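You operate a simulated robot arm through the tools that you are given. There is no shell and no other tool. Be economical: measure what you need, move in short steps, check, and stop when the job is done.

The job below is to be done with a simulated robot arm. You get a single attempt, and the scene is never put back.

## Task
Label the blue box KEYS and pack it in the teal carton.
Fine: press the label on till it holds; fold both flaps shut.

The check looks at the end state, three seconds after you hand in, the way a careful person would. Anything else that was tipped, shoved, dropped, spilled or broken makes it a failure. Flat cloth is picked up by pressing the open fingertips on it (5 to 10 N) and closing them slowly along it; thin cloth reads only 2 to 8 mm in the jaws.

## Robot
A 7-joint arm with a two-finger parallel gripper, fixed in place. Base frame: the origin is at the foot of the arm, x ahead of it, y to its left, z up; the work surface is at about z = 740. Lengths are in mm, angles in rad, forces in N, time in s.
With the tool pointing down near the work surface it reaches from about 300 to 680 mm from the base axis. Its first joint turns from -1.152 to 1.152 rad. Payload 1.57 kg.
The tool frame sits at the grasp point between the pads (the TCP): z along the fingers, y along the line on which they close. The tips reach 30 mm beyond it. The gripper opens to 110 mm. The fingers are 24 mm wide and 12 mm thick; the gripper's body (48 by 112 mm) begins 78 mm behind the TCP.
Orientation is that of the tool frame in the base frame, as [roll, pitch, yaw] about the fixed x, y, z axes, in that order (R = Rz(yaw) Ry(pitch) Rx(roll)). With the fingers straight down and closing along the base's y, the tool's x points along the base's -x, its y along +y and its z along -z.

## Interface
- The arm moves only by the tool arm_command. Its argument "motion" is a list of rows, each a list of 7 numbers: the turn, a rotation vector about the base's x, y, z in rad, then the shift along the base's x, y, z in mm, then the gripper command, from -1 (shut) to 1 (fully open), values between in proportion. In form: [[ax, ay, az, x, y, z, jaw], ...]. A call has 1 to 10 rows; each row is the pose to reach, as a shift and turn from the pose commanded when the call began. Each row takes 0.2 s and may step no farther than 50 mm and 0.15 rad from the row before; otherwise, or with a gripper value out of range, the whole call is refused. Where a pose cannot be reached the arm comes as near as it can. A force on the tool above 40 N (or 10 N above the force at the start of the call, whichever is more), or a blocked arm, ends the call early, and 0.2 s more pass. Each finger travels about 108 mm/s and halts on what it meets, pressing with about 31 N; the grip force reading is that of the motor and also rises with nothing between the fingers. The clock runs only during rows and for 0.2 s after the last one: add rows that repeat a pose to give the fingers time. It gives the time, the measured TCP pose, the force on the tool (base axes), the opening and the grip force at its end, in the units of the frame above (readings bear some noise), with the torque about the TCP (base axes, N m) and any sound that the robot's microphone picked up, and new pictures: "show" is both (left out), scene, wrist or none.
- Cameras (640 x 400 px; columns grow to the right, rows downward): "scene" is fixed at [158.1, -386.6, 1399.6]; the picture's right is [0.83, -0.56, 0.00], its down [-0.34, -0.50, -0.80] and it looks along [0.44, 0.66, -0.61] (base axes); focal length 355 px, centre (320, 200). "wrist" rides on the gripper at [70, 16, -141] in the tool frame; the picture's right is [-0.23, 0.97, 0.00], its down [-0.85, -0.20, -0.48] and it looks along [-0.47, -0.11, 0.88] (tool axes); focal length 222 px, centre (320, 200). There is no depth. A picture from a camera that has moved, and an enlarged one, comes with that camera's place and axes in the base frame and with its lens.
- enlarge(camera, box): a new picture of the part [left, top, right, bottom] of that camera's present view, enlarged. The clock stands still meanwhile.
- job_done(): hands the job in; it is judged then, once.

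Work in short steps. Places have to be worked out from the pictures, the camera data and where the tool is seen: move nearer, look again, correct. Check each grasp and each placing, and mend what went wrong. You have 120 turns and 200 pictures in all, those below and enlarged ones among them. Open the gripper and draw the arm clear of the work before you hand the job in, unless the task says otherwise; then end with one line.

The tools are called after "Emit:" as a command line: name --pt "numbers of a row" for each row, then --argument value for the rest, lists and objects as JSON in quotes. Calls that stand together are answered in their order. arm_command: Moves the arm, as the interface text tells. Its arguments: {"type":"object","properties":{"motion":{"type":"array","items":{"type":"array","items":{"type":"number"}}},"show":{"type":"string","enum":["both","scene","wrist","none"]}},"required":["motion"]} The other tools are called the same way: enlarge (camera, box) takes an enlarged picture of a part of a camera's view; job_done () hands the job in.

At the start:

```text
t: 0.0
ee_pos: [430.4, 123.9, 1059.7]
tcp_rot: [3.14, 0.0, -3.14]
ft_force: [-0.2, 0.6, 0.3]
wrist_torque: [-0.02, -0.03, -0.01]
finger_gap: 110.3
grasp_force: 0.1
```

scene: 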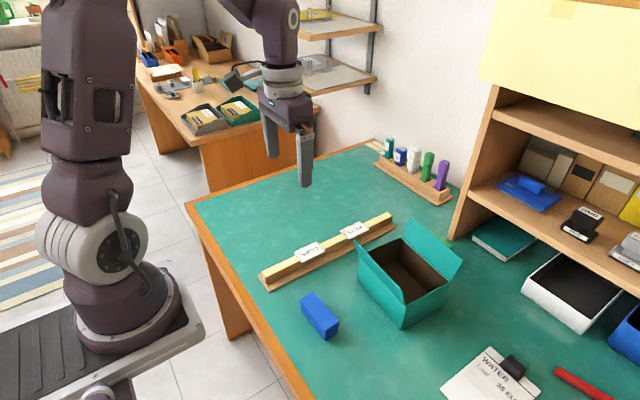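
wrist: 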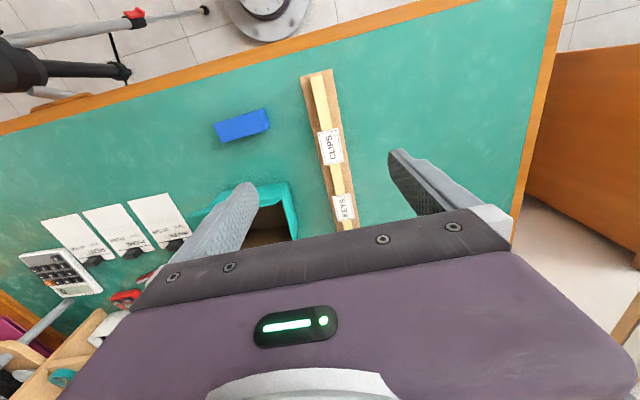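

I'll look closer at the label rail, the blue box and the carton before moving.

Emit:
enlarge --camera "scene" --box '[240, 190, 480, 340]'

Emit:
enlarge --camera "wrist" --box '[180, 60, 420, 250]'

```text
2.67 times, centred on (360, 265) of scene
camera zoom: at [158.1, -386.6, 1399.6], right [0.83, -0.56, 0.0], down [-0.34, -0.5, -0.8], along [0.44, 0.66, -0.61], focal length 946 px, centre (213, 27)
```

zoom: 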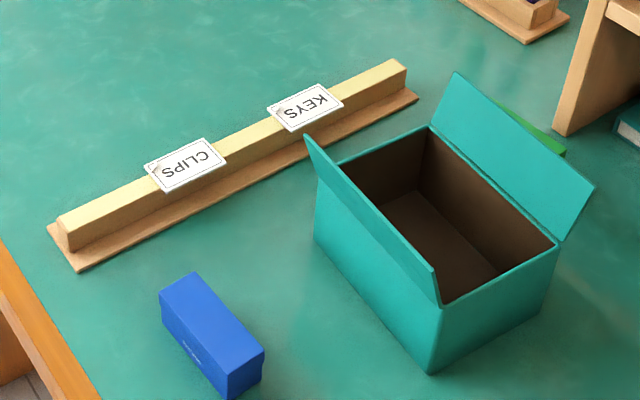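

```text
2.11 times, centred on (300, 155) of wrist
camera zoom: at [361.3, 140.8, 1201.7], right [0.23, 0.97, 0.0], down [0.85, -0.2, 0.48], along [0.47, -0.11, -0.88], focal length 468 px, centre (362, 295)
```

zoom: 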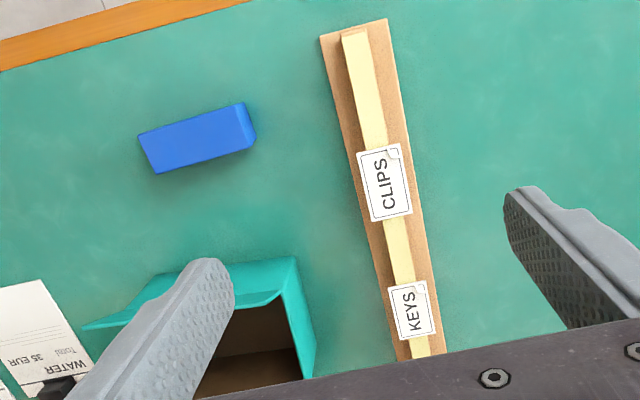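

The rail lies along x at y≈135 with KEYS at about (617,135) and CLIPS at (479,135). The box is about 33×91 mm at (402,-15), and the carton is at about (592,-55). I'll move above KEYS for a close look.

Emit:
arm_command --pt "0 0 0 40 3 -25 1" --pt "0 0 0 80 6 -50 1" --pt "0 0 0 120 9 -80 1" --pt "0 0 0 150 11 -120 1" --pt "0 0 0 170 11 -160 1" --pt "0 0 0 170 11 -160 1"

```text
t: 1.4
ee_pos: [601.4, 134.5, 901.0]
tcp_rot: [3.141, 0.0, 3.139]
ft_force: [0.7, 0.2, 0.3]
wrist_torque: [0.01, -0.01, -0.01]
finger_gap: 110.1
grasp_force: 0.0
camera wrist: at [531.9, 151.8, 1042.0], right [0.23, 0.97, 0.0], down [0.85, -0.2, 0.48], along [0.47, -0.11, -0.88], focal length 222 px, centre (320, 200)
```

scene: 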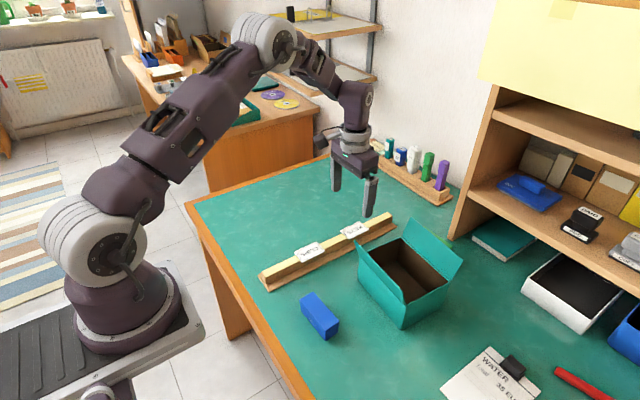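
wrist: 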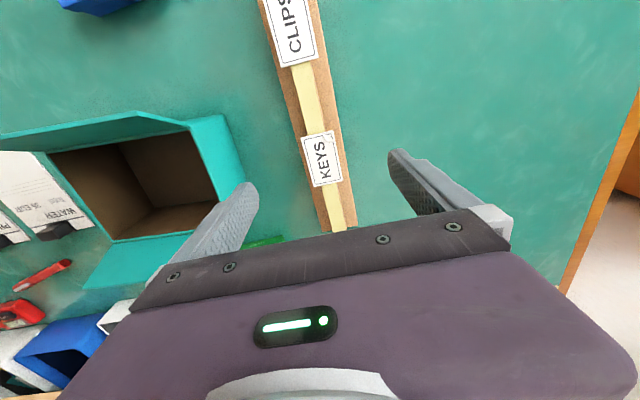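

Emit:
enlarge --camera "wrist" --box '[260, 110, 380, 240]'

Emit:
enlarge --camera "scene" --box '[280, 200, 410, 280]'

```text
3.08 times, centred on (320, 175) of wrist
camera zoom: at [531.9, 151.8, 1042.0], right [0.23, 0.97, 0.0], down [0.85, -0.2, 0.48], along [0.47, -0.11, -0.88], focal length 684 px, centre (320, 277)
```

zoom: 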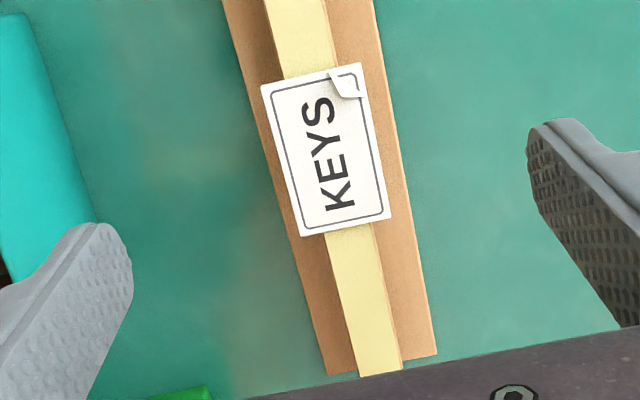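

```text
4.92 times, centred on (345, 240) of scene
camera zoom: at [158.1, -386.6, 1399.6], right [0.83, -0.56, 0.0], down [-0.34, -0.5, -0.8], along [0.44, 0.66, -0.61], focal length 1747 px, centre (197, 3)
```

zoom: 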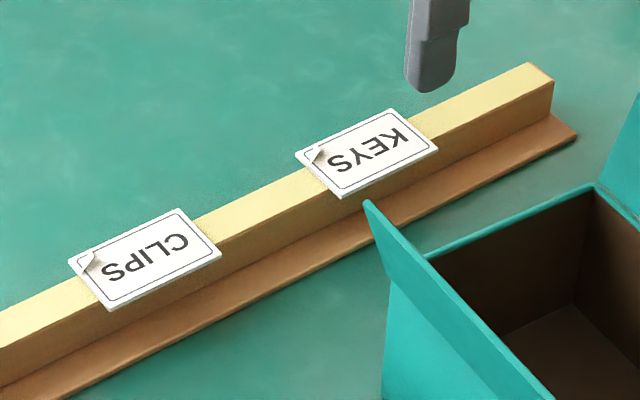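

The label is a stiff plate of about 66×40 mm, resting across the rail with both long edges overhanging. Now I'll look at the blue box closely to see which face fits it.

Emit:
enlarge --camera "scene" --box '[280, 270, 360, 350]'

Emit:
arm_command --pt "0 0 0 -40 -30 0 1" --pt "0 0 0 -80 -60 0 1" --pt "0 0 0 -120 -90 0 1" --pt "0 0 0 -160 -120 0 1" --pt "0 0 0 -200 -145 0 1" --pt "0 0 0 -200 -145 0 1" --show "wrist"

```text
5.00 times, centred on (320, 310) of scene
camera zoom: at [158.1, -386.6, 1399.6], right [0.83, -0.56, 0.0], down [-0.34, -0.5, -0.8], along [0.44, 0.66, -0.61], focal length 1775 px, centre (320, -350)
```

zoom: 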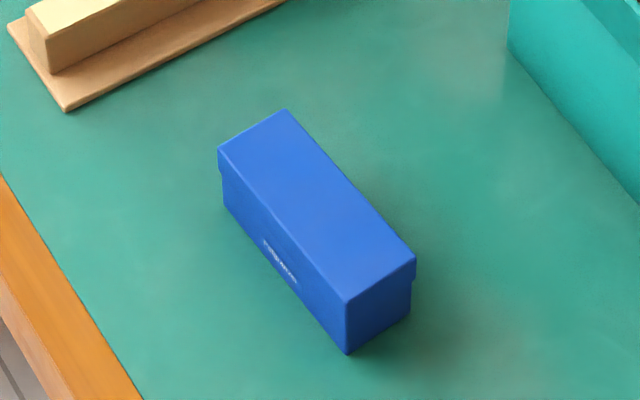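

```text
t: 2.8
ee_pos: [396.3, -8.4, 903.5]
tcp_rot: [3.141, -0.001, 3.14]
ft_force: [0.0, 0.5, 0.4]
wrist_torque: [0.01, 0.02, -0.02]
finger_gap: 110.1
grasp_force: 0.1
camera wrist: at [328.0, 8.4, 1044.0], right [0.23, 0.97, 0.0], down [0.85, -0.2, 0.48], along [0.47, -0.11, -0.88], focal length 222 px, centre (320, 200)
```

wrist: 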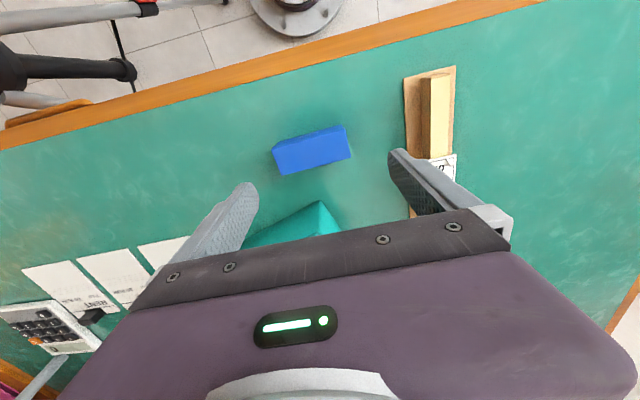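

Emit:
enlarge --camera "wrist" --box '[255, 105, 375, 185]'

```text
5.00 times, centred on (315, 145) of wrist
camera zoom: at [328.0, 8.4, 1044.0], right [0.23, 0.97, 0.0], down [0.85, -0.2, 0.48], along [0.47, -0.11, -0.88], focal length 1111 px, centre (345, 475)
```

zoom: 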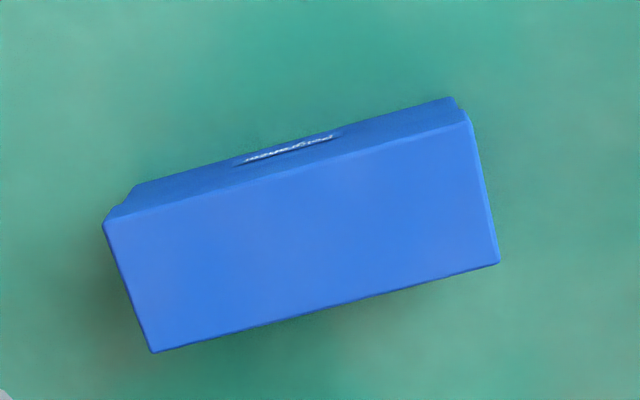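

The box top is at z≈775, about 35×91 mm, centred near (404,-18). The label is slightly wider than the box, so the fingers can straddle the box when I place it. I'll go back to KEYS and descend open over it.

Emit:
arm_command --pt "0 0 0 45 20 0 1" --pt "0 0 0 90 50 0 1" --pt "0 0 0 130 80 0 1" --pt "0 0 0 170 110 0 1" --pt "0 0 0 205 135 0 1" --pt "0 0 0 222 143 -20 1" --pt "0 0 0 222 143 -60 1" --pt "0 0 0 222 143 -100 1" --pt "0 0 0 222 143 -100 1"

Emit:
enlarge --camera "scene" --box '[310, 190, 420, 260]'

```text
refused: row 2 steps farther than a row can; nothing moved
```

```text
5.71 times, centred on (365, 225) of scene
camera zoom: at [158.1, -386.6, 1399.6], right [0.83, -0.56, 0.0], down [-0.34, -0.5, -0.8], along [0.44, 0.66, -0.61], focal length 2028 px, centre (63, 57)
```

zoom: 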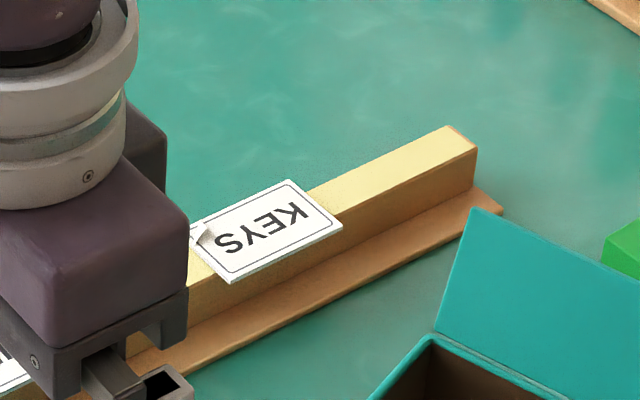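

One row stepped too far, so the call was refused. I'll use smaller steps.

Emit:
arm_command --pt "0 0 0 40 26 0 1" --pt "0 0 0 80 52 0 1" --pt "0 0 0 120 78 0 1" --pt "0 0 0 160 104 0 1" --pt "0 0 0 200 130 0 1" --pt "0 0 0 222 143 -20 1" --pt "0 0 0 222 143 -60 1" --pt "0 0 0 222 143 -100 1" --pt "0 0 0 222 143 -100 1"

Emit:
enlarge --camera "scene" --box '[310, 190, 420, 260]'

```text
t: 4.8
ee_pos: [621.8, 136.5, 802.2]
tcp_rot: [-3.142, 0.0, 3.14]
ft_force: [-0.8, -0.5, 0.2]
wrist_torque: [-0.01, 0.0, -0.01]
finger_gap: 110.1
grasp_force: 0.0
camera wrist: at [552.2, 152.2, 943.4], right [0.23, 0.97, 0.0], down [0.85, -0.2, 0.48], along [0.47, -0.11, -0.88], focal length 222 px, centre (320, 200)
```

scene: 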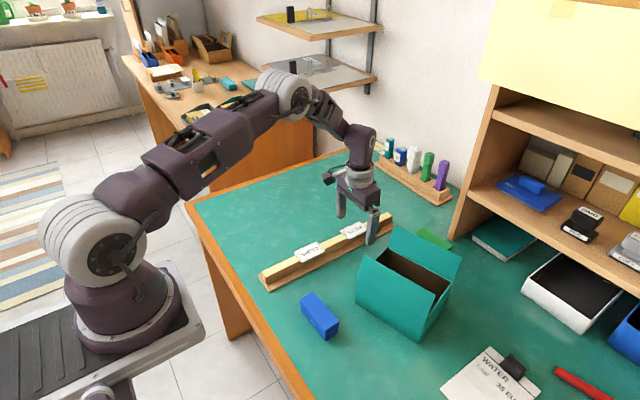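
wrist: 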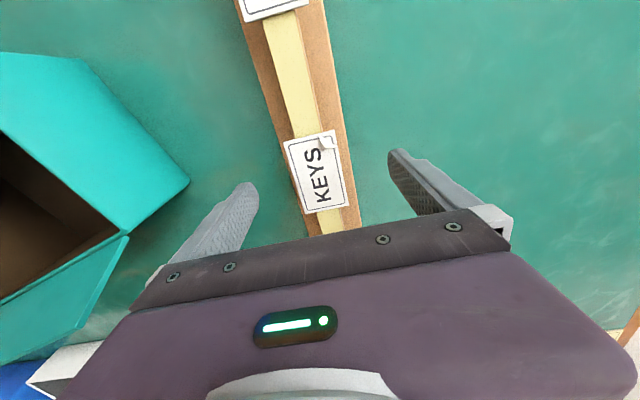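

```text
5.71 times, centred on (365, 225) of scene
camera zoom: at [158.1, -386.6, 1399.6], right [0.83, -0.56, 0.0], down [-0.34, -0.5, -0.8], along [0.44, 0.66, -0.61], focal length 2028 px, centre (63, 57)
```

zoom: 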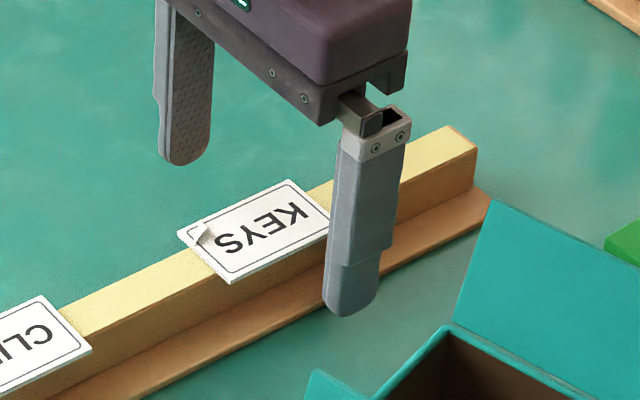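

The carton looks different: a fingertip may have brushed its front flap on the way over. I'll look at it closely.

Emit:
enlarge --camera "scene" --box '[330, 200, 480, 340]'

```text
2.86 times, centred on (405, 270) of scene
camera zoom: at [158.1, -386.6, 1399.6], right [0.83, -0.56, 0.0], down [-0.34, -0.5, -0.8], along [0.44, 0.66, -0.61], focal length 1014 px, centre (77, 0)
```

zoom: 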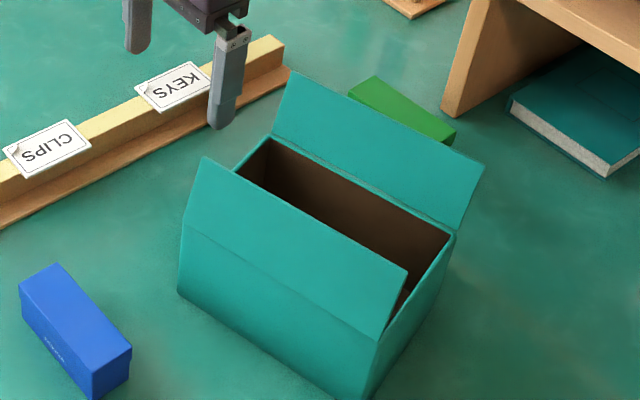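

The carton was turned a bit (flap brushed at z≈870), and it's still upright, so I'll re-measure it later and keep higher. Now I'll lower around the label and half close to check alignment.

Emit:
arm_command --pt "0 0 0 -1 -2 -6 0.7" --pt "0 0 0 -1 -2 -12 0.3" --pt "0 0 0 -1 -2 -12 -0.05" --pt "0 0 0 -1 -2 -12 -0.05" --pt "0 0 0 -1 -2 -12 -0.05" --show "wrist"

Emit:
enlarge --camera "scene" --box '[320, 200, 400, 255]'

Emit:
enlarge --camera "wrist" --box '[250, 110, 390, 220]'

```text
t: 6.0
ee_pos: [620.7, 132.2, 790.5]
tcp_rot: [-3.142, -0.001, -3.14]
ft_force: [0.2, 0.0, 0.0]
wrist_torque: [-0.04, 0.0, 0.01]
finger_gap: 52.4
grasp_force: 0.1
camera wrist: at [550.5, 149.2, 931.6], right [0.23, 0.97, 0.0], down [0.85, -0.2, 0.48], along [0.47, -0.11, -0.88], focal length 222 px, centre (320, 200)
```

wrist: 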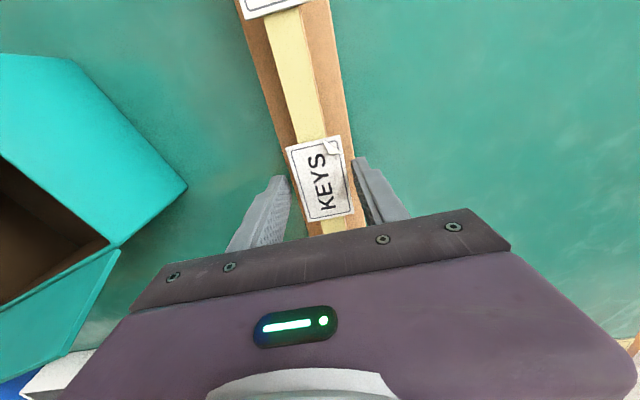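

```text
7.27 times, centred on (360, 228) of scene
camera zoom: at [158.1, -386.6, 1399.6], right [0.83, -0.56, 0.0], down [-0.34, -0.5, -0.8], along [0.44, 0.66, -0.61], focal length 2581 px, centre (29, 0)
```

zoom: 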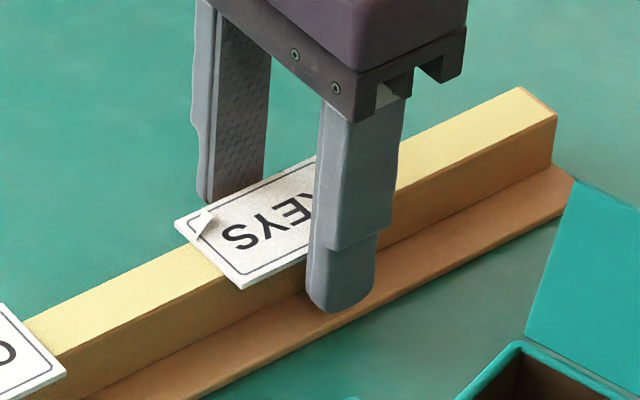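

```text
3.64 times, centred on (320, 165) of wrist
camera zoom: at [550.5, 149.2, 931.6], right [0.23, 0.97, 0.0], down [0.85, -0.2, 0.48], along [0.47, -0.11, -0.88], focal length 808 px, centre (320, 327)
```

zoom: 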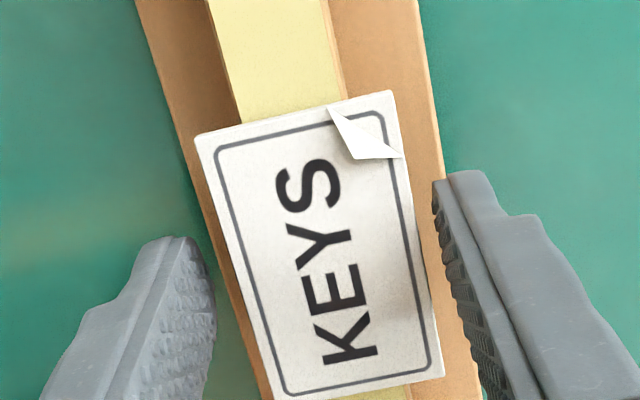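

Jaws straddle the label with slight clearance both sides. I'll shift 1.5 mm toward -y and close on it.

Emit:
arm_command --pt "0 0 0 1 -1.5 0 -0.1" --pt "0 0 0 1 -1.5 0 -0.2" --pt "0 0 0 1 -1.5 0 -0.3" --pt "0 0 0 1 -1.5 0 -0.4" --pt "0 0 0 1 -1.5 0 -0.5" --pt "0 0 0 1 -1.5 0 -0.5" --show "wrist"

Emit:
enlarge --camera "scene" --box '[320, 200, 400, 255]'

```text
t: 7.4
ee_pos: [620.5, 129.3, 789.6]
tcp_rot: [-3.141, 0.001, 3.141]
ft_force: [0.3, 0.7, -0.2]
wrist_torque: [0.02, 0.02, 0.03]
finger_gap: 37.6
grasp_force: 30.6
camera wrist: at [552.0, 147.1, 931.1], right [0.23, 0.97, 0.0], down [0.85, -0.2, 0.48], along [0.47, -0.11, -0.88], focal length 222 px, centre (320, 200)
```

wrist: 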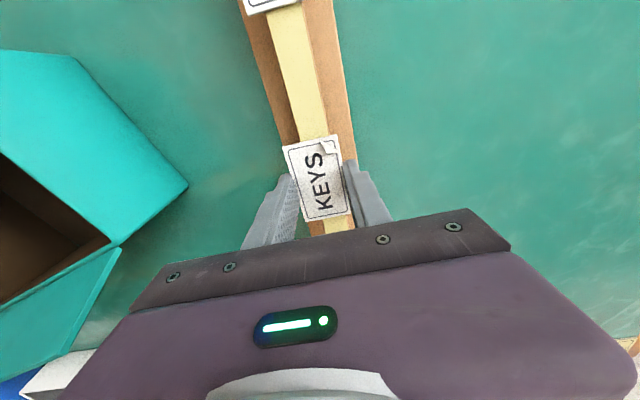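

```text
7.27 times, centred on (360, 228) of scene
camera zoom: at [158.1, -386.6, 1399.6], right [0.83, -0.56, 0.0], down [-0.34, -0.5, -0.8], along [0.44, 0.66, -0.61], focal length 2581 px, centre (29, 0)
```

zoom: 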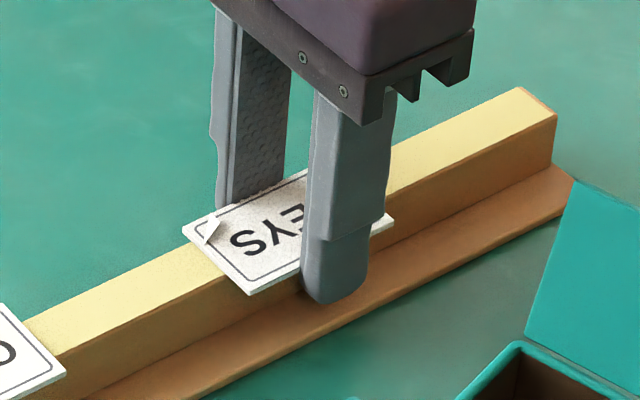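

Gripped at 37.6 mm, and the label's long edges are in the pads. I'll lift it straight up and check.

Emit:
arm_command --pt "0 0 0 0 0 4 -0.5" --pt "0 0 0 0 0 10 -0.5" --pt "0 0 0 0 0 30 -0.5" --pt "0 0 0 0 0 70 -0.5" --pt "0 0 0 0 0 115 -0.5" --pt "0 0 0 0 0 150 -0.5"

Emit:
enlarge --camera "wrist" --box '[250, 110, 390, 220]'

Emit:
enlarge --camera "scene" --box '[250, 130, 410, 290]'

```text
t: 8.8
ee_pos: [623.4, 128.0, 937.7]
tcp_rot: [-3.142, 0.0, 3.141]
ft_force: [-0.3, 0.8, -0.2]
wrist_torque: [-0.02, 0.0, -0.01]
finger_gap: 37.7
grasp_force: 30.7
camera wrist: at [553.4, 143.6, 1078.8], right [0.23, 0.97, 0.0], down [0.85, -0.2, 0.48], along [0.47, -0.11, -0.88], focal length 222 px, centre (320, 200)
```

scene: 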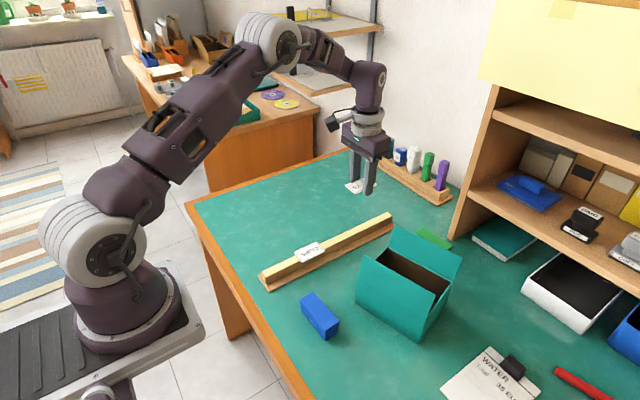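
wrist: 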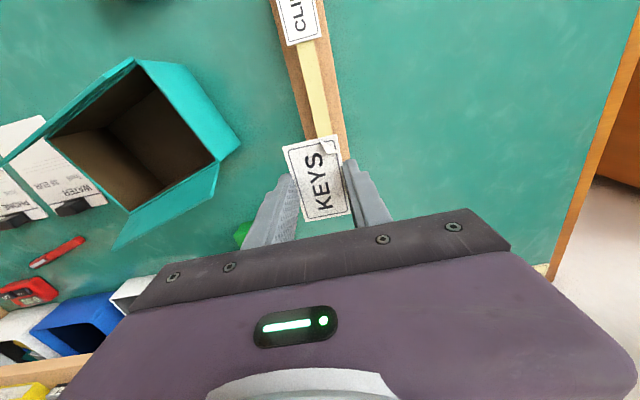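

```text
3.64 times, centred on (320, 165) of wrist
camera zoom: at [553.4, 143.6, 1078.8], right [0.23, 0.97, 0.0], down [0.85, -0.2, 0.48], along [0.47, -0.11, -0.88], focal length 808 px, centre (320, 327)
```

zoom: 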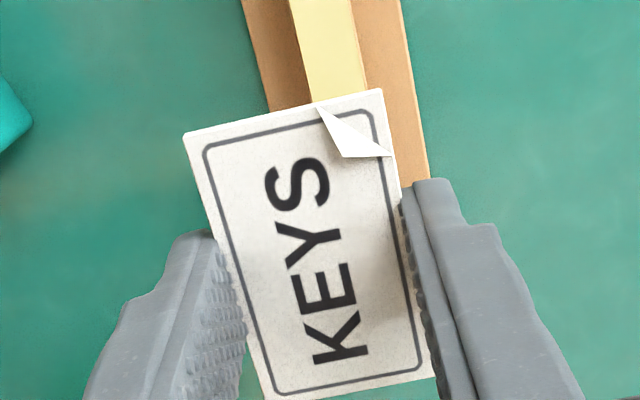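

```text
2.50 times, centred on (330, 210) of scene
camera zoom: at [158.1, -386.6, 1399.6], right [0.83, -0.56, 0.0], down [-0.34, -0.5, -0.8], along [0.44, 0.66, -0.61], focal length 887 px, centre (295, 175)
```

zoom: 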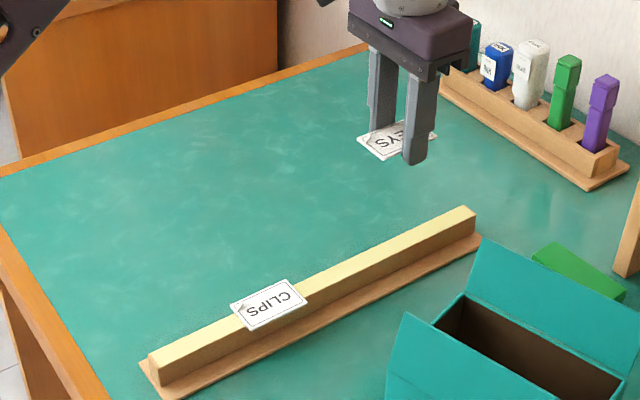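

KEYS came off cleanly and is held level. Now I'll go high and over to the blue box, turning +90° so the label runs along it.

Emit:
arm_command --pt "0 0 0 -10 0 35 -0.5" --pt "0 0 0.12 -45 -15 45 -0.5" --pt "0 0 0.26 -80 -30 45 -0.5" --pt "0 0 0.4 -110 -50 45 -0.5" --pt "0 0 0.54 -140 -75 45 -0.5" --pt "0 0 0.68 -165 -95 45 -0.5" --pt "0 0 0.82 -190 -115 45 -0.5" --pt "0 0 0.96 -205 -130 45 -0.5" --pt "0 0 1.1 -217 -141 45 -0.5" --pt "0 0 1.1 -217 -141 45 -0.5" --show "none"

Emit:
arm_command --pt "0 0 0.12 0 0 0 -0.5" --pt "0 0 0.24 0 0 -20 -0.5" --pt "0 0 0.36 0 0 -50 -0.5" --pt "0 0 0.5 0 0 -90 -0.5" --pt "0 0 0.5 0 0 -90 -0.5"

Emit:
enlarge --camera "scene" --box '[250, 200, 400, 350]'

Emit:
enlarge --camera "wrist" --box '[230, 100, 410, 220]'

```text
t: 11.0
ee_pos: [405.3, -10.4, 985.0]
tcp_rot: [-3.141, 0.0, -2.041]
ft_force: [1.0, -1.0, -0.3]
wrist_torque: [0.01, 0.0, 0.03]
finger_gap: 37.4
grasp_force: 30.5
```

```text
t: 12.2
ee_pos: [406.9, -12.7, 895.7]
tcp_rot: [3.141, 0.0, -1.541]
ft_force: [-0.8, 0.3, 0.5]
wrist_torque: [0.01, -0.02, -0.02]
finger_gap: 37.3
grasp_force: 31.2
camera wrist: at [393.0, -82.6, 1036.0], right [-0.98, 0.2, 0.0], down [0.17, 0.86, 0.48], along [0.09, 0.47, -0.88], focal length 222 px, centre (320, 200)
```

scene: 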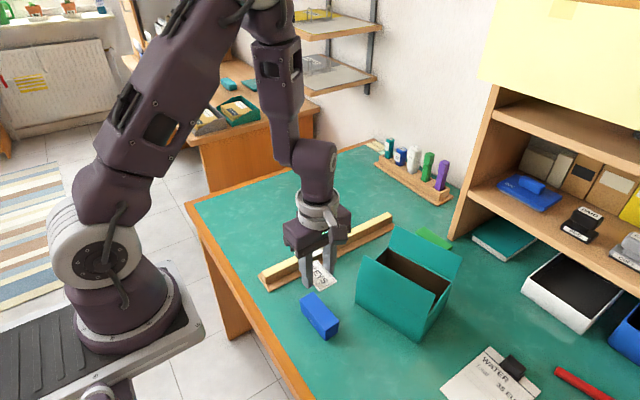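
wrist: 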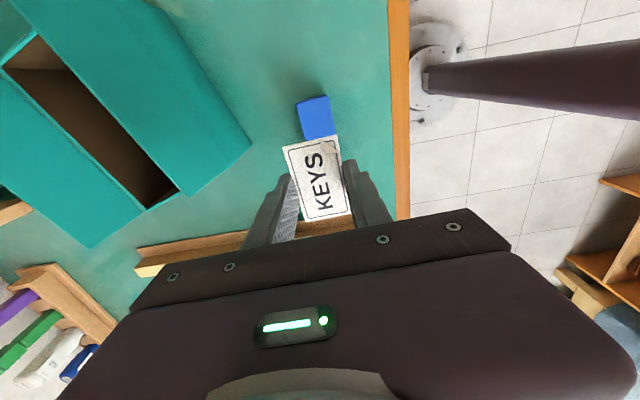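

```text
2.67 times, centred on (325, 275) of scene
camera zoom: at [158.1, -386.6, 1399.6], right [0.83, -0.56, 0.0], down [-0.34, -0.5, -0.8], along [0.44, 0.66, -0.61], focal length 946 px, centre (307, 0)
```

zoom: 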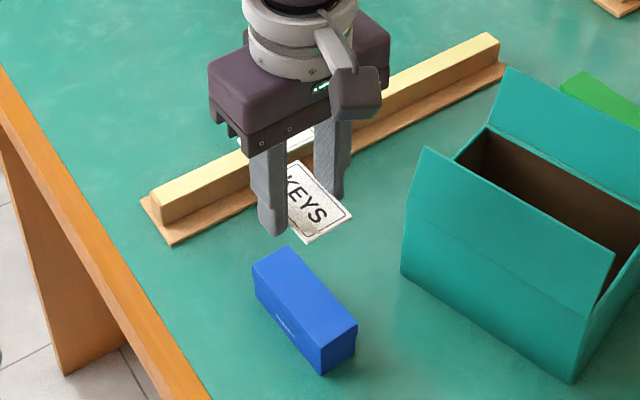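

```text
3.33 times, centred on (320, 160) of wrist
camera zoom: at [393.0, -82.6, 1036.0], right [-0.98, 0.2, 0.0], down [0.17, 0.86, 0.48], along [0.09, 0.47, -0.88], focal length 740 px, centre (320, 333)
```

zoom: 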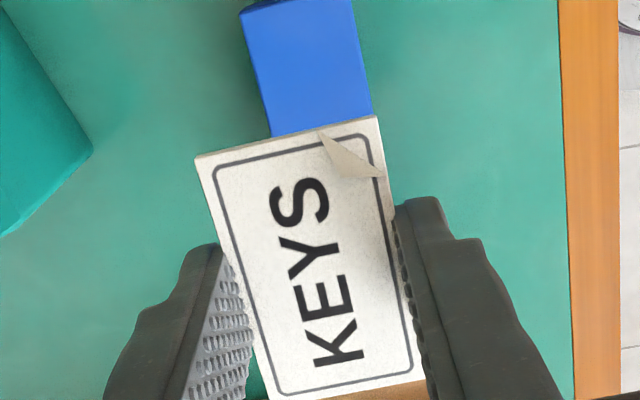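

Label is parallel to the box. I'll shift -2 mm in x and -1.5 mm in y, and lower until the tips are just above the box top to check alignment.

Emit:
arm_command --pt "0 0 0 -2 -1.5 -30 -0.5" --pt "0 0 0 -2 -1.5 -60 -0.5" --pt "0 0 0 -2 -1.5 -84 -0.5" --pt "0 0 0 -2 -1.5 -84 -0.5" --show "none"

Emit:
enlarge --camera "scene" --box '[280, 250, 360, 350]'

Emit:
enlarge --camera "wrist" --box '[230, 100, 410, 220]'

```text
t: 13.2
ee_pos: [406.4, -11.6, 811.5]
tcp_rot: [-3.142, -0.001, -1.543]
ft_force: [0.7, 0.2, -1.0]
wrist_torque: [-0.01, -0.01, -0.02]
finger_gap: 37.4
grasp_force: 31.2
```

```text
4.00 times, centred on (320, 300) of scene
camera zoom: at [158.1, -386.6, 1399.6], right [0.83, -0.56, 0.0], down [-0.34, -0.5, -0.8], along [0.44, 0.66, -0.61], focal length 1420 px, centre (320, -200)
```

zoom: 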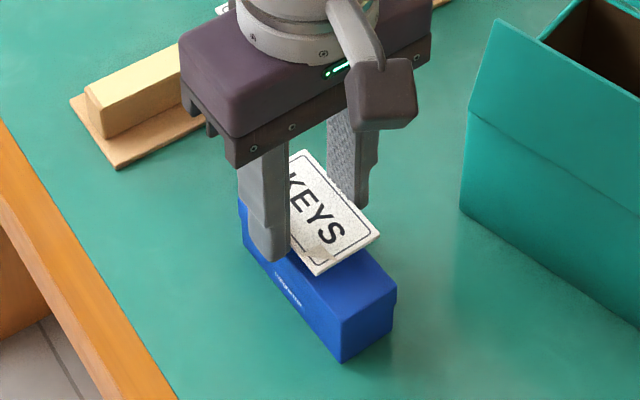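

```text
3.33 times, centred on (320, 160) of wrist
camera zoom: at [391.0, -82.0, 953.0], right [-0.98, 0.2, 0.0], down [0.18, 0.86, 0.48], along [0.1, 0.47, -0.88], focal length 740 px, centre (320, 333)
```

zoom: 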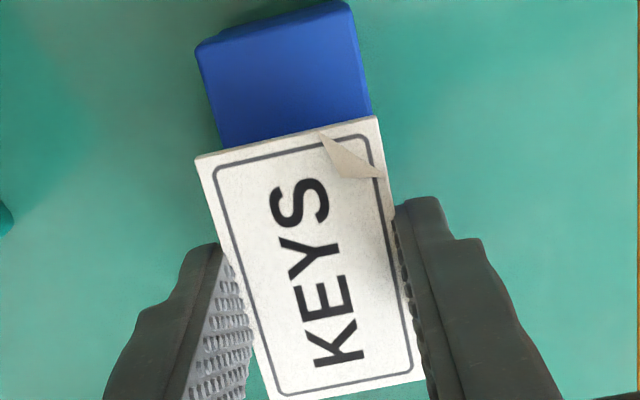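

The label centre is about 1.5 mm high in x and 2.5 mm in y compared with the box. I'll correct that and ease down, watching the force.

Emit:
arm_command --pt "0 0 0 -1.5 -2.5 0 -0.5" --pt "0 0 0 -1.5 -2.5 -3 -0.5" --pt "0 0 0 -1.5 -2.5 -6 -0.5" --pt "0 0 0 -1.5 -2.5 -9 -0.5" --show "none"

Emit:
enlarge --camera "scene" --box '[280, 250, 360, 350]'

Emit:
enlarge --camera "wrist" --box '[230, 100, 410, 220]'

```text
t: 14.2
ee_pos: [404.4, -14.2, 800.3]
tcp_rot: [3.14, 0.002, -1.542]
ft_force: [-0.5, -0.1, 0.0]
wrist_torque: [0.0, -0.03, 0.0]
finger_gap: 37.4
grasp_force: 31.2
```

```text
4.00 times, centred on (320, 300) of scene
camera zoom: at [158.1, -386.6, 1399.6], right [0.83, -0.56, 0.0], down [-0.34, -0.5, -0.8], along [0.44, 0.66, -0.61], focal length 1420 px, centre (320, -200)
```

zoom: 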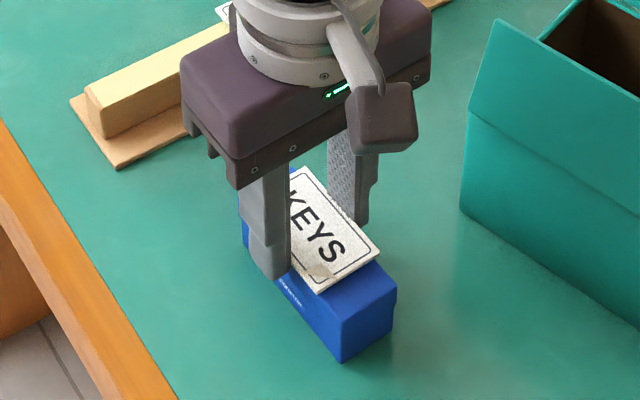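

```text
3.33 times, centred on (320, 160) of wrist
camera zoom: at [389.5, -84.7, 942.4], right [-0.98, 0.2, 0.0], down [0.17, 0.86, 0.48], along [0.1, 0.47, -0.88], focal length 740 px, centre (320, 333)
```

zoom: 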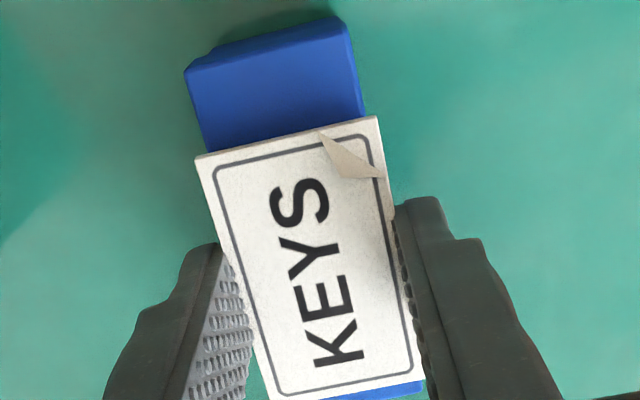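

The fingers straddle the box with no contact force. I'll shift 3 mm along -y to centre and lower to contact.

Emit:
arm_command --pt "0 0 0 0 -3 0 -0.5" --pt "0 0 0 0 -3 -1 -0.5" --pt "0 0 0 0 -3 -2 -0.5" --pt "0 0 0 0 -3 -3 -0.5" --pt "0 0 0 0 -3 -4 -0.5" --show "none"

```text
t: 15.4
ee_pos: [402.3, -18.3, 796.6]
tcp_rot: [-3.139, -0.001, -1.545]
ft_force: [-0.3, 1.2, 25.1]
wrist_torque: [0.03, 0.06, -0.04]
finger_gap: 37.5
grasp_force: 30.8
```

Contact at z≈797 with 25 N. I'll hold the press for a second and look.

Emit:
arm_command --pt "0 0 0 0 0 0 -0.5" --pt "0 0 0 0 0 0 -0.5" --pt "0 0 0 0 0 0 -0.5" --pt "0 0 0 0 0 0 -0.5" --pt "0 0 0 0 0 0 -0.5" --show "none"

Emit:
enlarge --camera "scene" --box '[280, 250, 360, 350]'

Emit:
enlarge --camera "wrist" --box '[230, 100, 410, 220]'

```text
t: 16.6
ee_pos: [402.0, -18.4, 797.7]
tcp_rot: [-3.141, -0.001, -1.544]
ft_force: [2.4, 0.4, 23.5]
wrist_torque: [-0.04, -0.06, -0.01]
finger_gap: 37.3
grasp_force: 30.8
```

```text
4.00 times, centred on (320, 300) of scene
camera zoom: at [157.8, -386.6, 1399.7], right [0.83, -0.56, 0.0], down [-0.34, -0.5, -0.8], along [0.44, 0.66, -0.61], focal length 1420 px, centre (320, -200)
```

zoom: 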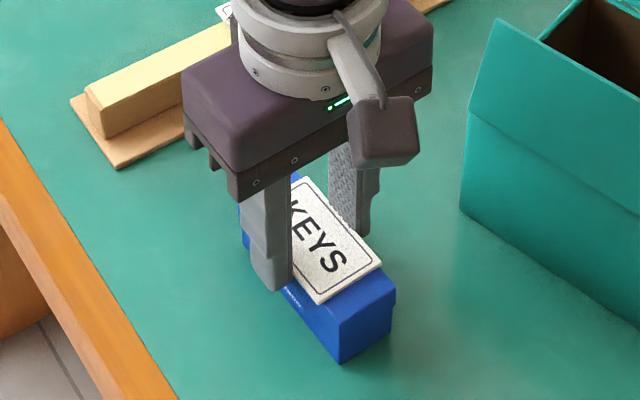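

```text
3.33 times, centred on (320, 160) of wrist
camera zoom: at [388.0, -87.9, 938.0], right [-0.98, 0.2, 0.0], down [0.17, 0.86, 0.48], along [0.1, 0.47, -0.88], focal length 740 px, centre (320, 333)
```

zoom: 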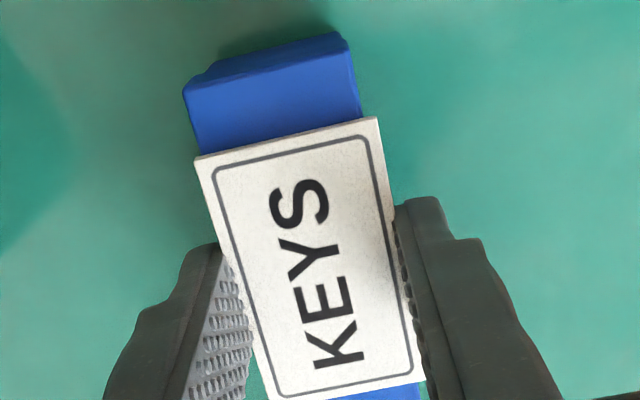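

The curled corner has gone flat, so the label has stuck. I'll relieve the pressure, open slowly and rise.

Emit:
arm_command --pt "0 0 0 0 0 1 -0.5" --pt "0 0 0 0 0 2 -0.25" --pt "0 0 0 0 0 2 -0.1" --pt "0 0 0 0 0 2 0.0" --pt "0 0 0 0 0 15 0.0" --pt "0 0 0 0 0 50 0.0" --pt "0 0 0 0 0 90 0.0" --show "wrist"

Emit:
enlarge --camera "scene" --box '[280, 250, 380, 350]'

Emit:
enlarge --camera "wrist" --box '[230, 80, 410, 220]'

```text
t: 18.2
ee_pos: [400.3, -18.5, 885.8]
tcp_rot: [3.141, 0.0, -1.544]
ft_force: [0.3, -0.1, 0.8]
wrist_torque: [-0.01, 0.04, -0.01]
finger_gap: 55.0
grasp_force: 0.0
camera wrist: at [384.9, -88.6, 1027.2], right [-0.98, 0.2, 0.0], down [0.17, 0.86, 0.48], along [0.1, 0.47, -0.88], focal length 222 px, centre (320, 200)
```

wrist: 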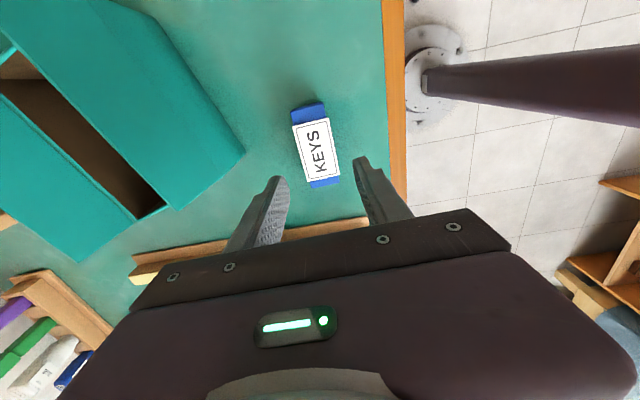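

```text
4.00 times, centred on (330, 300) of scene
camera zoom: at [158.1, -386.6, 1399.6], right [0.83, -0.56, 0.0], down [-0.34, -0.5, -0.8], along [0.44, 0.66, -0.61], focal length 1420 px, centre (280, -200)
```

zoom: 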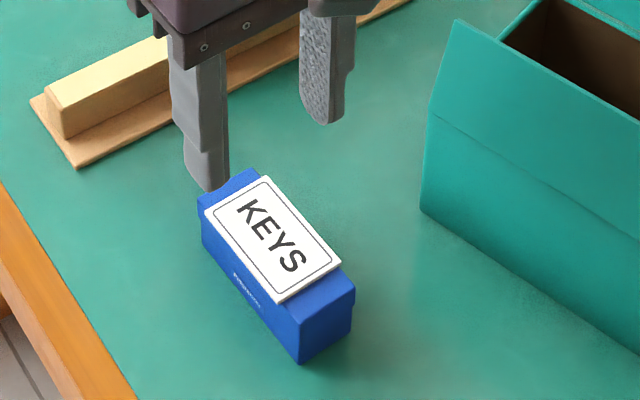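

```text
2.86 times, centred on (320, 150) of wrist
camera zoom: at [384.9, -88.6, 1027.2], right [-0.98, 0.2, 0.0], down [0.17, 0.86, 0.48], along [0.1, 0.47, -0.88], focal length 635 px, centre (320, 343)
```

zoom: 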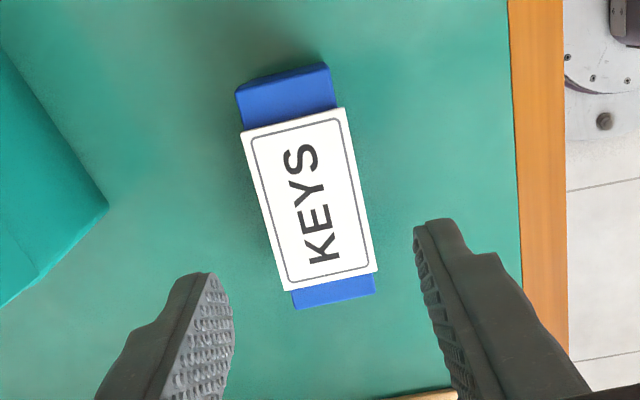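

The label sits square and flat on the box, and the box is at about (404,-18). Next I'll rotate back to close along y, rise, and view the carton from above to get its new pose.

Emit:
arm_command --pt "0 0 -0.14 0 0 40 0.5" --pt "0 0 -0.28 5 0 80 1" --pt "0 0 -0.42 15 -5 110 1" --pt "0 0 -0.56 30 -10 130 1" --pt "0 0 -0.7 45 -15 150 1" --pt "0 0 -0.84 60 -20 170 1" --pt "0 0 -0.98 75 -25 180 1" --pt "0 0 -1.12 90 -30 190 1" --pt "0 0 -1.26 100 -35 190 1" --pt "0 0 -1.4 110 -40 190 1" --show "none"

Emit:
arm_command --pt "0 0 -0.14 10 -5 0 1" --pt "0 0 -0.171 20 -10 0 1" --pt "0 0 -0.171 20 -10 0 1"

Emit:
enlarge --camera "scene" --box '[330, 200, 490, 350]'

```text
t: 20.4
ee_pos: [512.9, -57.0, 1076.6]
tcp_rot: [3.141, 0.002, -2.944]
ft_force: [-0.5, 0.7, -0.2]
wrist_torque: [-0.04, 0.01, -0.02]
finger_gap: 110.1
grasp_force: 0.0
```

```text
t: 21.2
ee_pos: [532.9, -68.4, 1076.8]
tcp_rot: [-3.141, 0.0, -3.113]
ft_force: [0.8, -0.4, -0.4]
wrist_torque: [-0.02, -0.01, -0.05]
finger_gap: 110.2
grasp_force: 0.1
camera wrist: at [462.4, -53.3, 1216.6], right [0.2, 0.98, 0.0], down [0.86, -0.18, 0.48], along [0.47, -0.1, -0.88], focal length 222 px, centre (320, 200)
```

scene: 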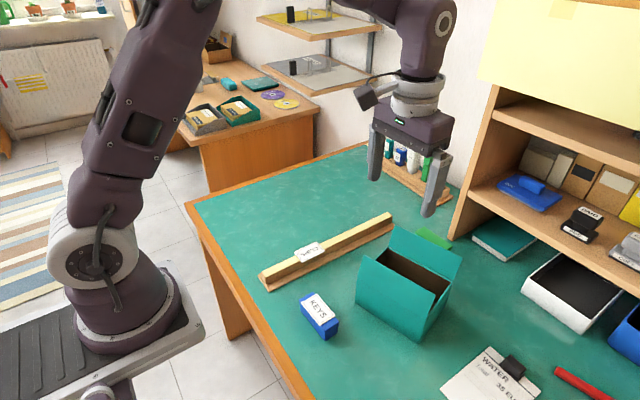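
wrist: 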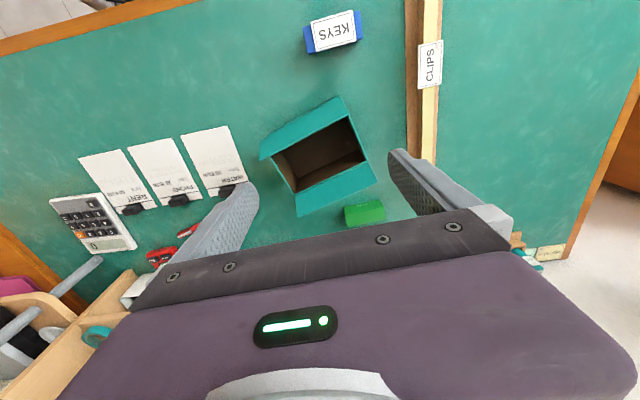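

```text
2.67 times, centred on (410, 275) of scene
camera zoom: at [158.1, -386.6, 1399.6], right [0.83, -0.56, 0.0], down [-0.34, -0.5, -0.8], along [0.44, 0.66, -0.61], focal length 946 px, centre (80, 0)
```

zoom: 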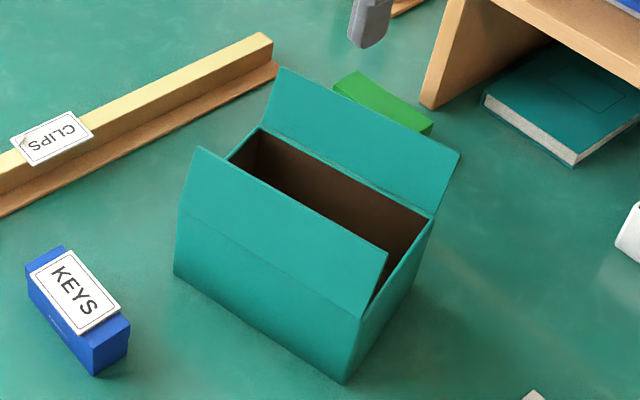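

Emit:
enlarge --camera "wrist" --box '[250, 85, 400, 225]'

```text
2.86 times, centred on (325, 155) of wrist
camera zoom: at [462.4, -53.3, 1216.6], right [0.2, 0.98, 0.0], down [0.86, -0.18, 0.48], along [0.47, -0.1, -0.88], focal length 635 px, centre (306, 329)
```

zoom: 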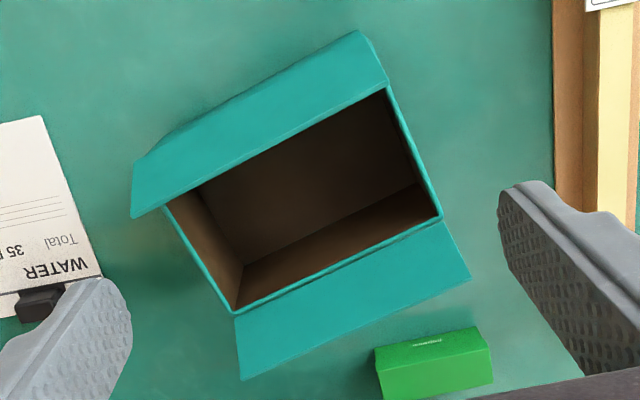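

The carton measures about 152×117 mm, centred at (573,-84) and turned about 0.28 rad. Its front flap leans inward and its back flap outward, both with free edges at z≈860. Now I'll go back over the box to grip it by its ends.

Emit:
arm_command --pt "0 0 0 -40 15 0 1" --pt "0 0 0 -80 30 0 1" --pt "0 0 0 -115 45 -20 1" --pt "0 0 0 -128 50 -65 1" --pt "0 0 0 -128 50 -110 1" --pt "0 0 0 -128 50 -155 1" --pt "0 0 0 -128 50 -200 1" --pt "0 0 0 -128 50 -235 1" --pt "0 0 0 -128 50 -235 1" --show "none"

Emit:
enlarge --camera "wrist" --box '[200, 90, 440, 220]'

Emit:
enlarge --camera "scene" --box '[270, 230, 390, 350]'

```text
t: 23.2
ee_pos: [406.1, -17.0, 840.1]
tcp_rot: [3.141, -0.001, -3.115]
ft_force: [-0.7, -0.4, 0.6]
wrist_torque: [0.01, -0.01, 0.01]
finger_gap: 109.6
grasp_force: 0.0
```

```text
2.67 times, centred on (320, 155) of wrist
camera zoom: at [336.4, -2.8, 981.2], right [0.2, 0.98, 0.0], down [0.86, -0.18, 0.48], along [0.47, -0.1, -0.88], focal length 592 px, centre (320, 320)
```

zoom: 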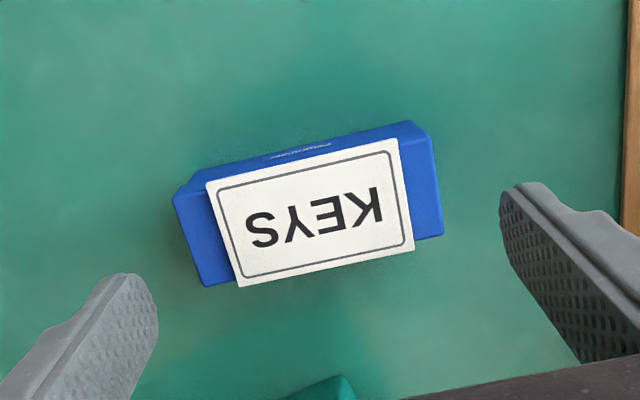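

```text
3.33 times, centred on (330, 290) of scene
camera zoom: at [158.1, -386.6, 1399.6], right [0.83, -0.56, 0.0], down [-0.34, -0.5, -0.8], along [0.44, 0.66, -0.61], focal length 1183 px, centre (287, -100)
```

zoom: 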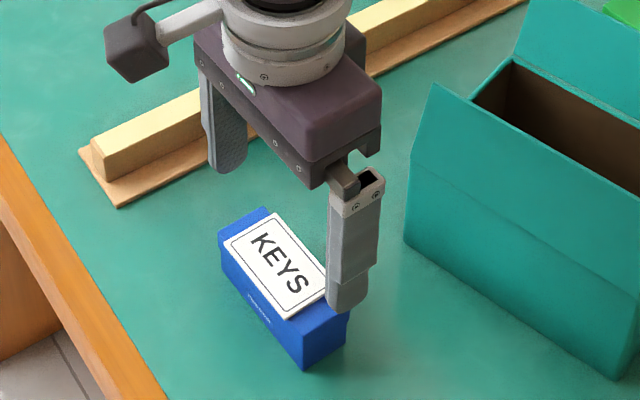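

The box centre reads (404,-19). I'll descend to z≈778 with the jaws open around its ends, then close.

Emit:
arm_command --pt "0 0 0 -1.5 -1.5 -20 1" --pt "0 0 0 -1.5 -1.5 -40 1" --pt "0 0 0 -1.5 -1.5 -62 1" --pt "0 0 0 -1.5 -1.5 -62 1" --pt "0 0 0 -1.5 -1.5 -62 0.8" --pt "0 0 0 -1.5 -1.5 -62 0.6" --pt "0 0 0 -1.5 -1.5 -62 0.5" --pt "0 0 0 -1.5 -1.5 -62 0.5" --show "none"

Emit:
enlarge --camera "scene" --box '[270, 230, 390, 350]'

```text
t: 25.0
ee_pos: [403.3, -18.8, 778.5]
tcp_rot: [-3.141, 0.0, -3.115]
ft_force: [0.3, 0.3, 0.2]
wrist_torque: [-0.03, -0.01, -0.01]
finger_gap: 91.1
grasp_force: 31.3
```

```text
3.33 times, centred on (330, 290) of scene
camera zoom: at [158.1, -386.6, 1399.6], right [0.83, -0.56, 0.0], down [-0.34, -0.5, -0.8], along [0.44, 0.66, -0.61], focal length 1183 px, centre (287, -100)
```

zoom: 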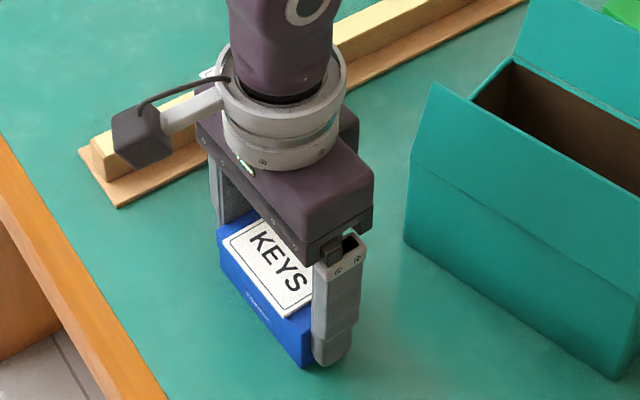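

Gripped at 91 mm. I'll lift high and check that the whole box comes up.

Emit:
arm_command --pt "0 0 0 0 0 10 0.5" --pt "0 0 0 0 0 40 0.5" --pt "0 0 0 0 0 80 0.5" --pt "0 0 0 0 0 125 0.5" --pt "0 0 0 0 0 170 0.5" --pt "0 0 0 0 0 200 0.5" --pt "0 0 0 0 0 200 0.5" --show "scene"

Emit:
enlarge --camera "scene" --box '[240, 130, 380, 350]'

```text
t: 26.6
ee_pos: [407.1, -21.8, 980.0]
tcp_rot: [3.141, 0.0, -3.115]
ft_force: [0.6, -0.2, -0.9]
wrist_torque: [0.02, -0.01, 0.02]
finger_gap: 91.2
grasp_force: 31.1
```

scene: 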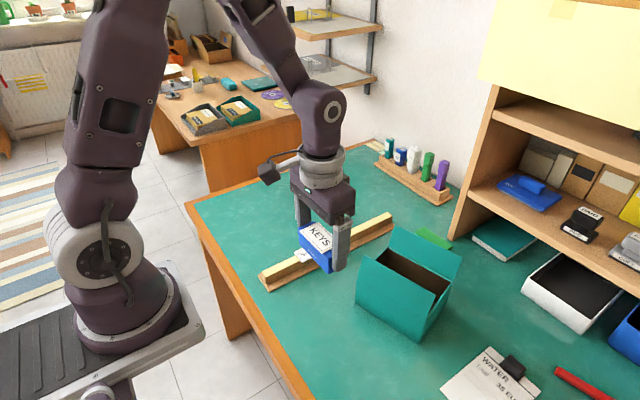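

```text
1.82 times, centred on (310, 240) of scene
camera zoom: at [158.1, -386.6, 1399.6], right [0.83, -0.56, 0.0], down [-0.34, -0.5, -0.8], along [0.44, 0.66, -0.61], focal length 645 px, centre (338, 127)
```

zoom: 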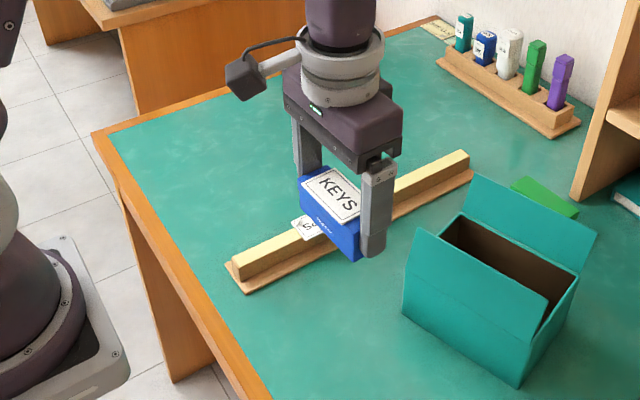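

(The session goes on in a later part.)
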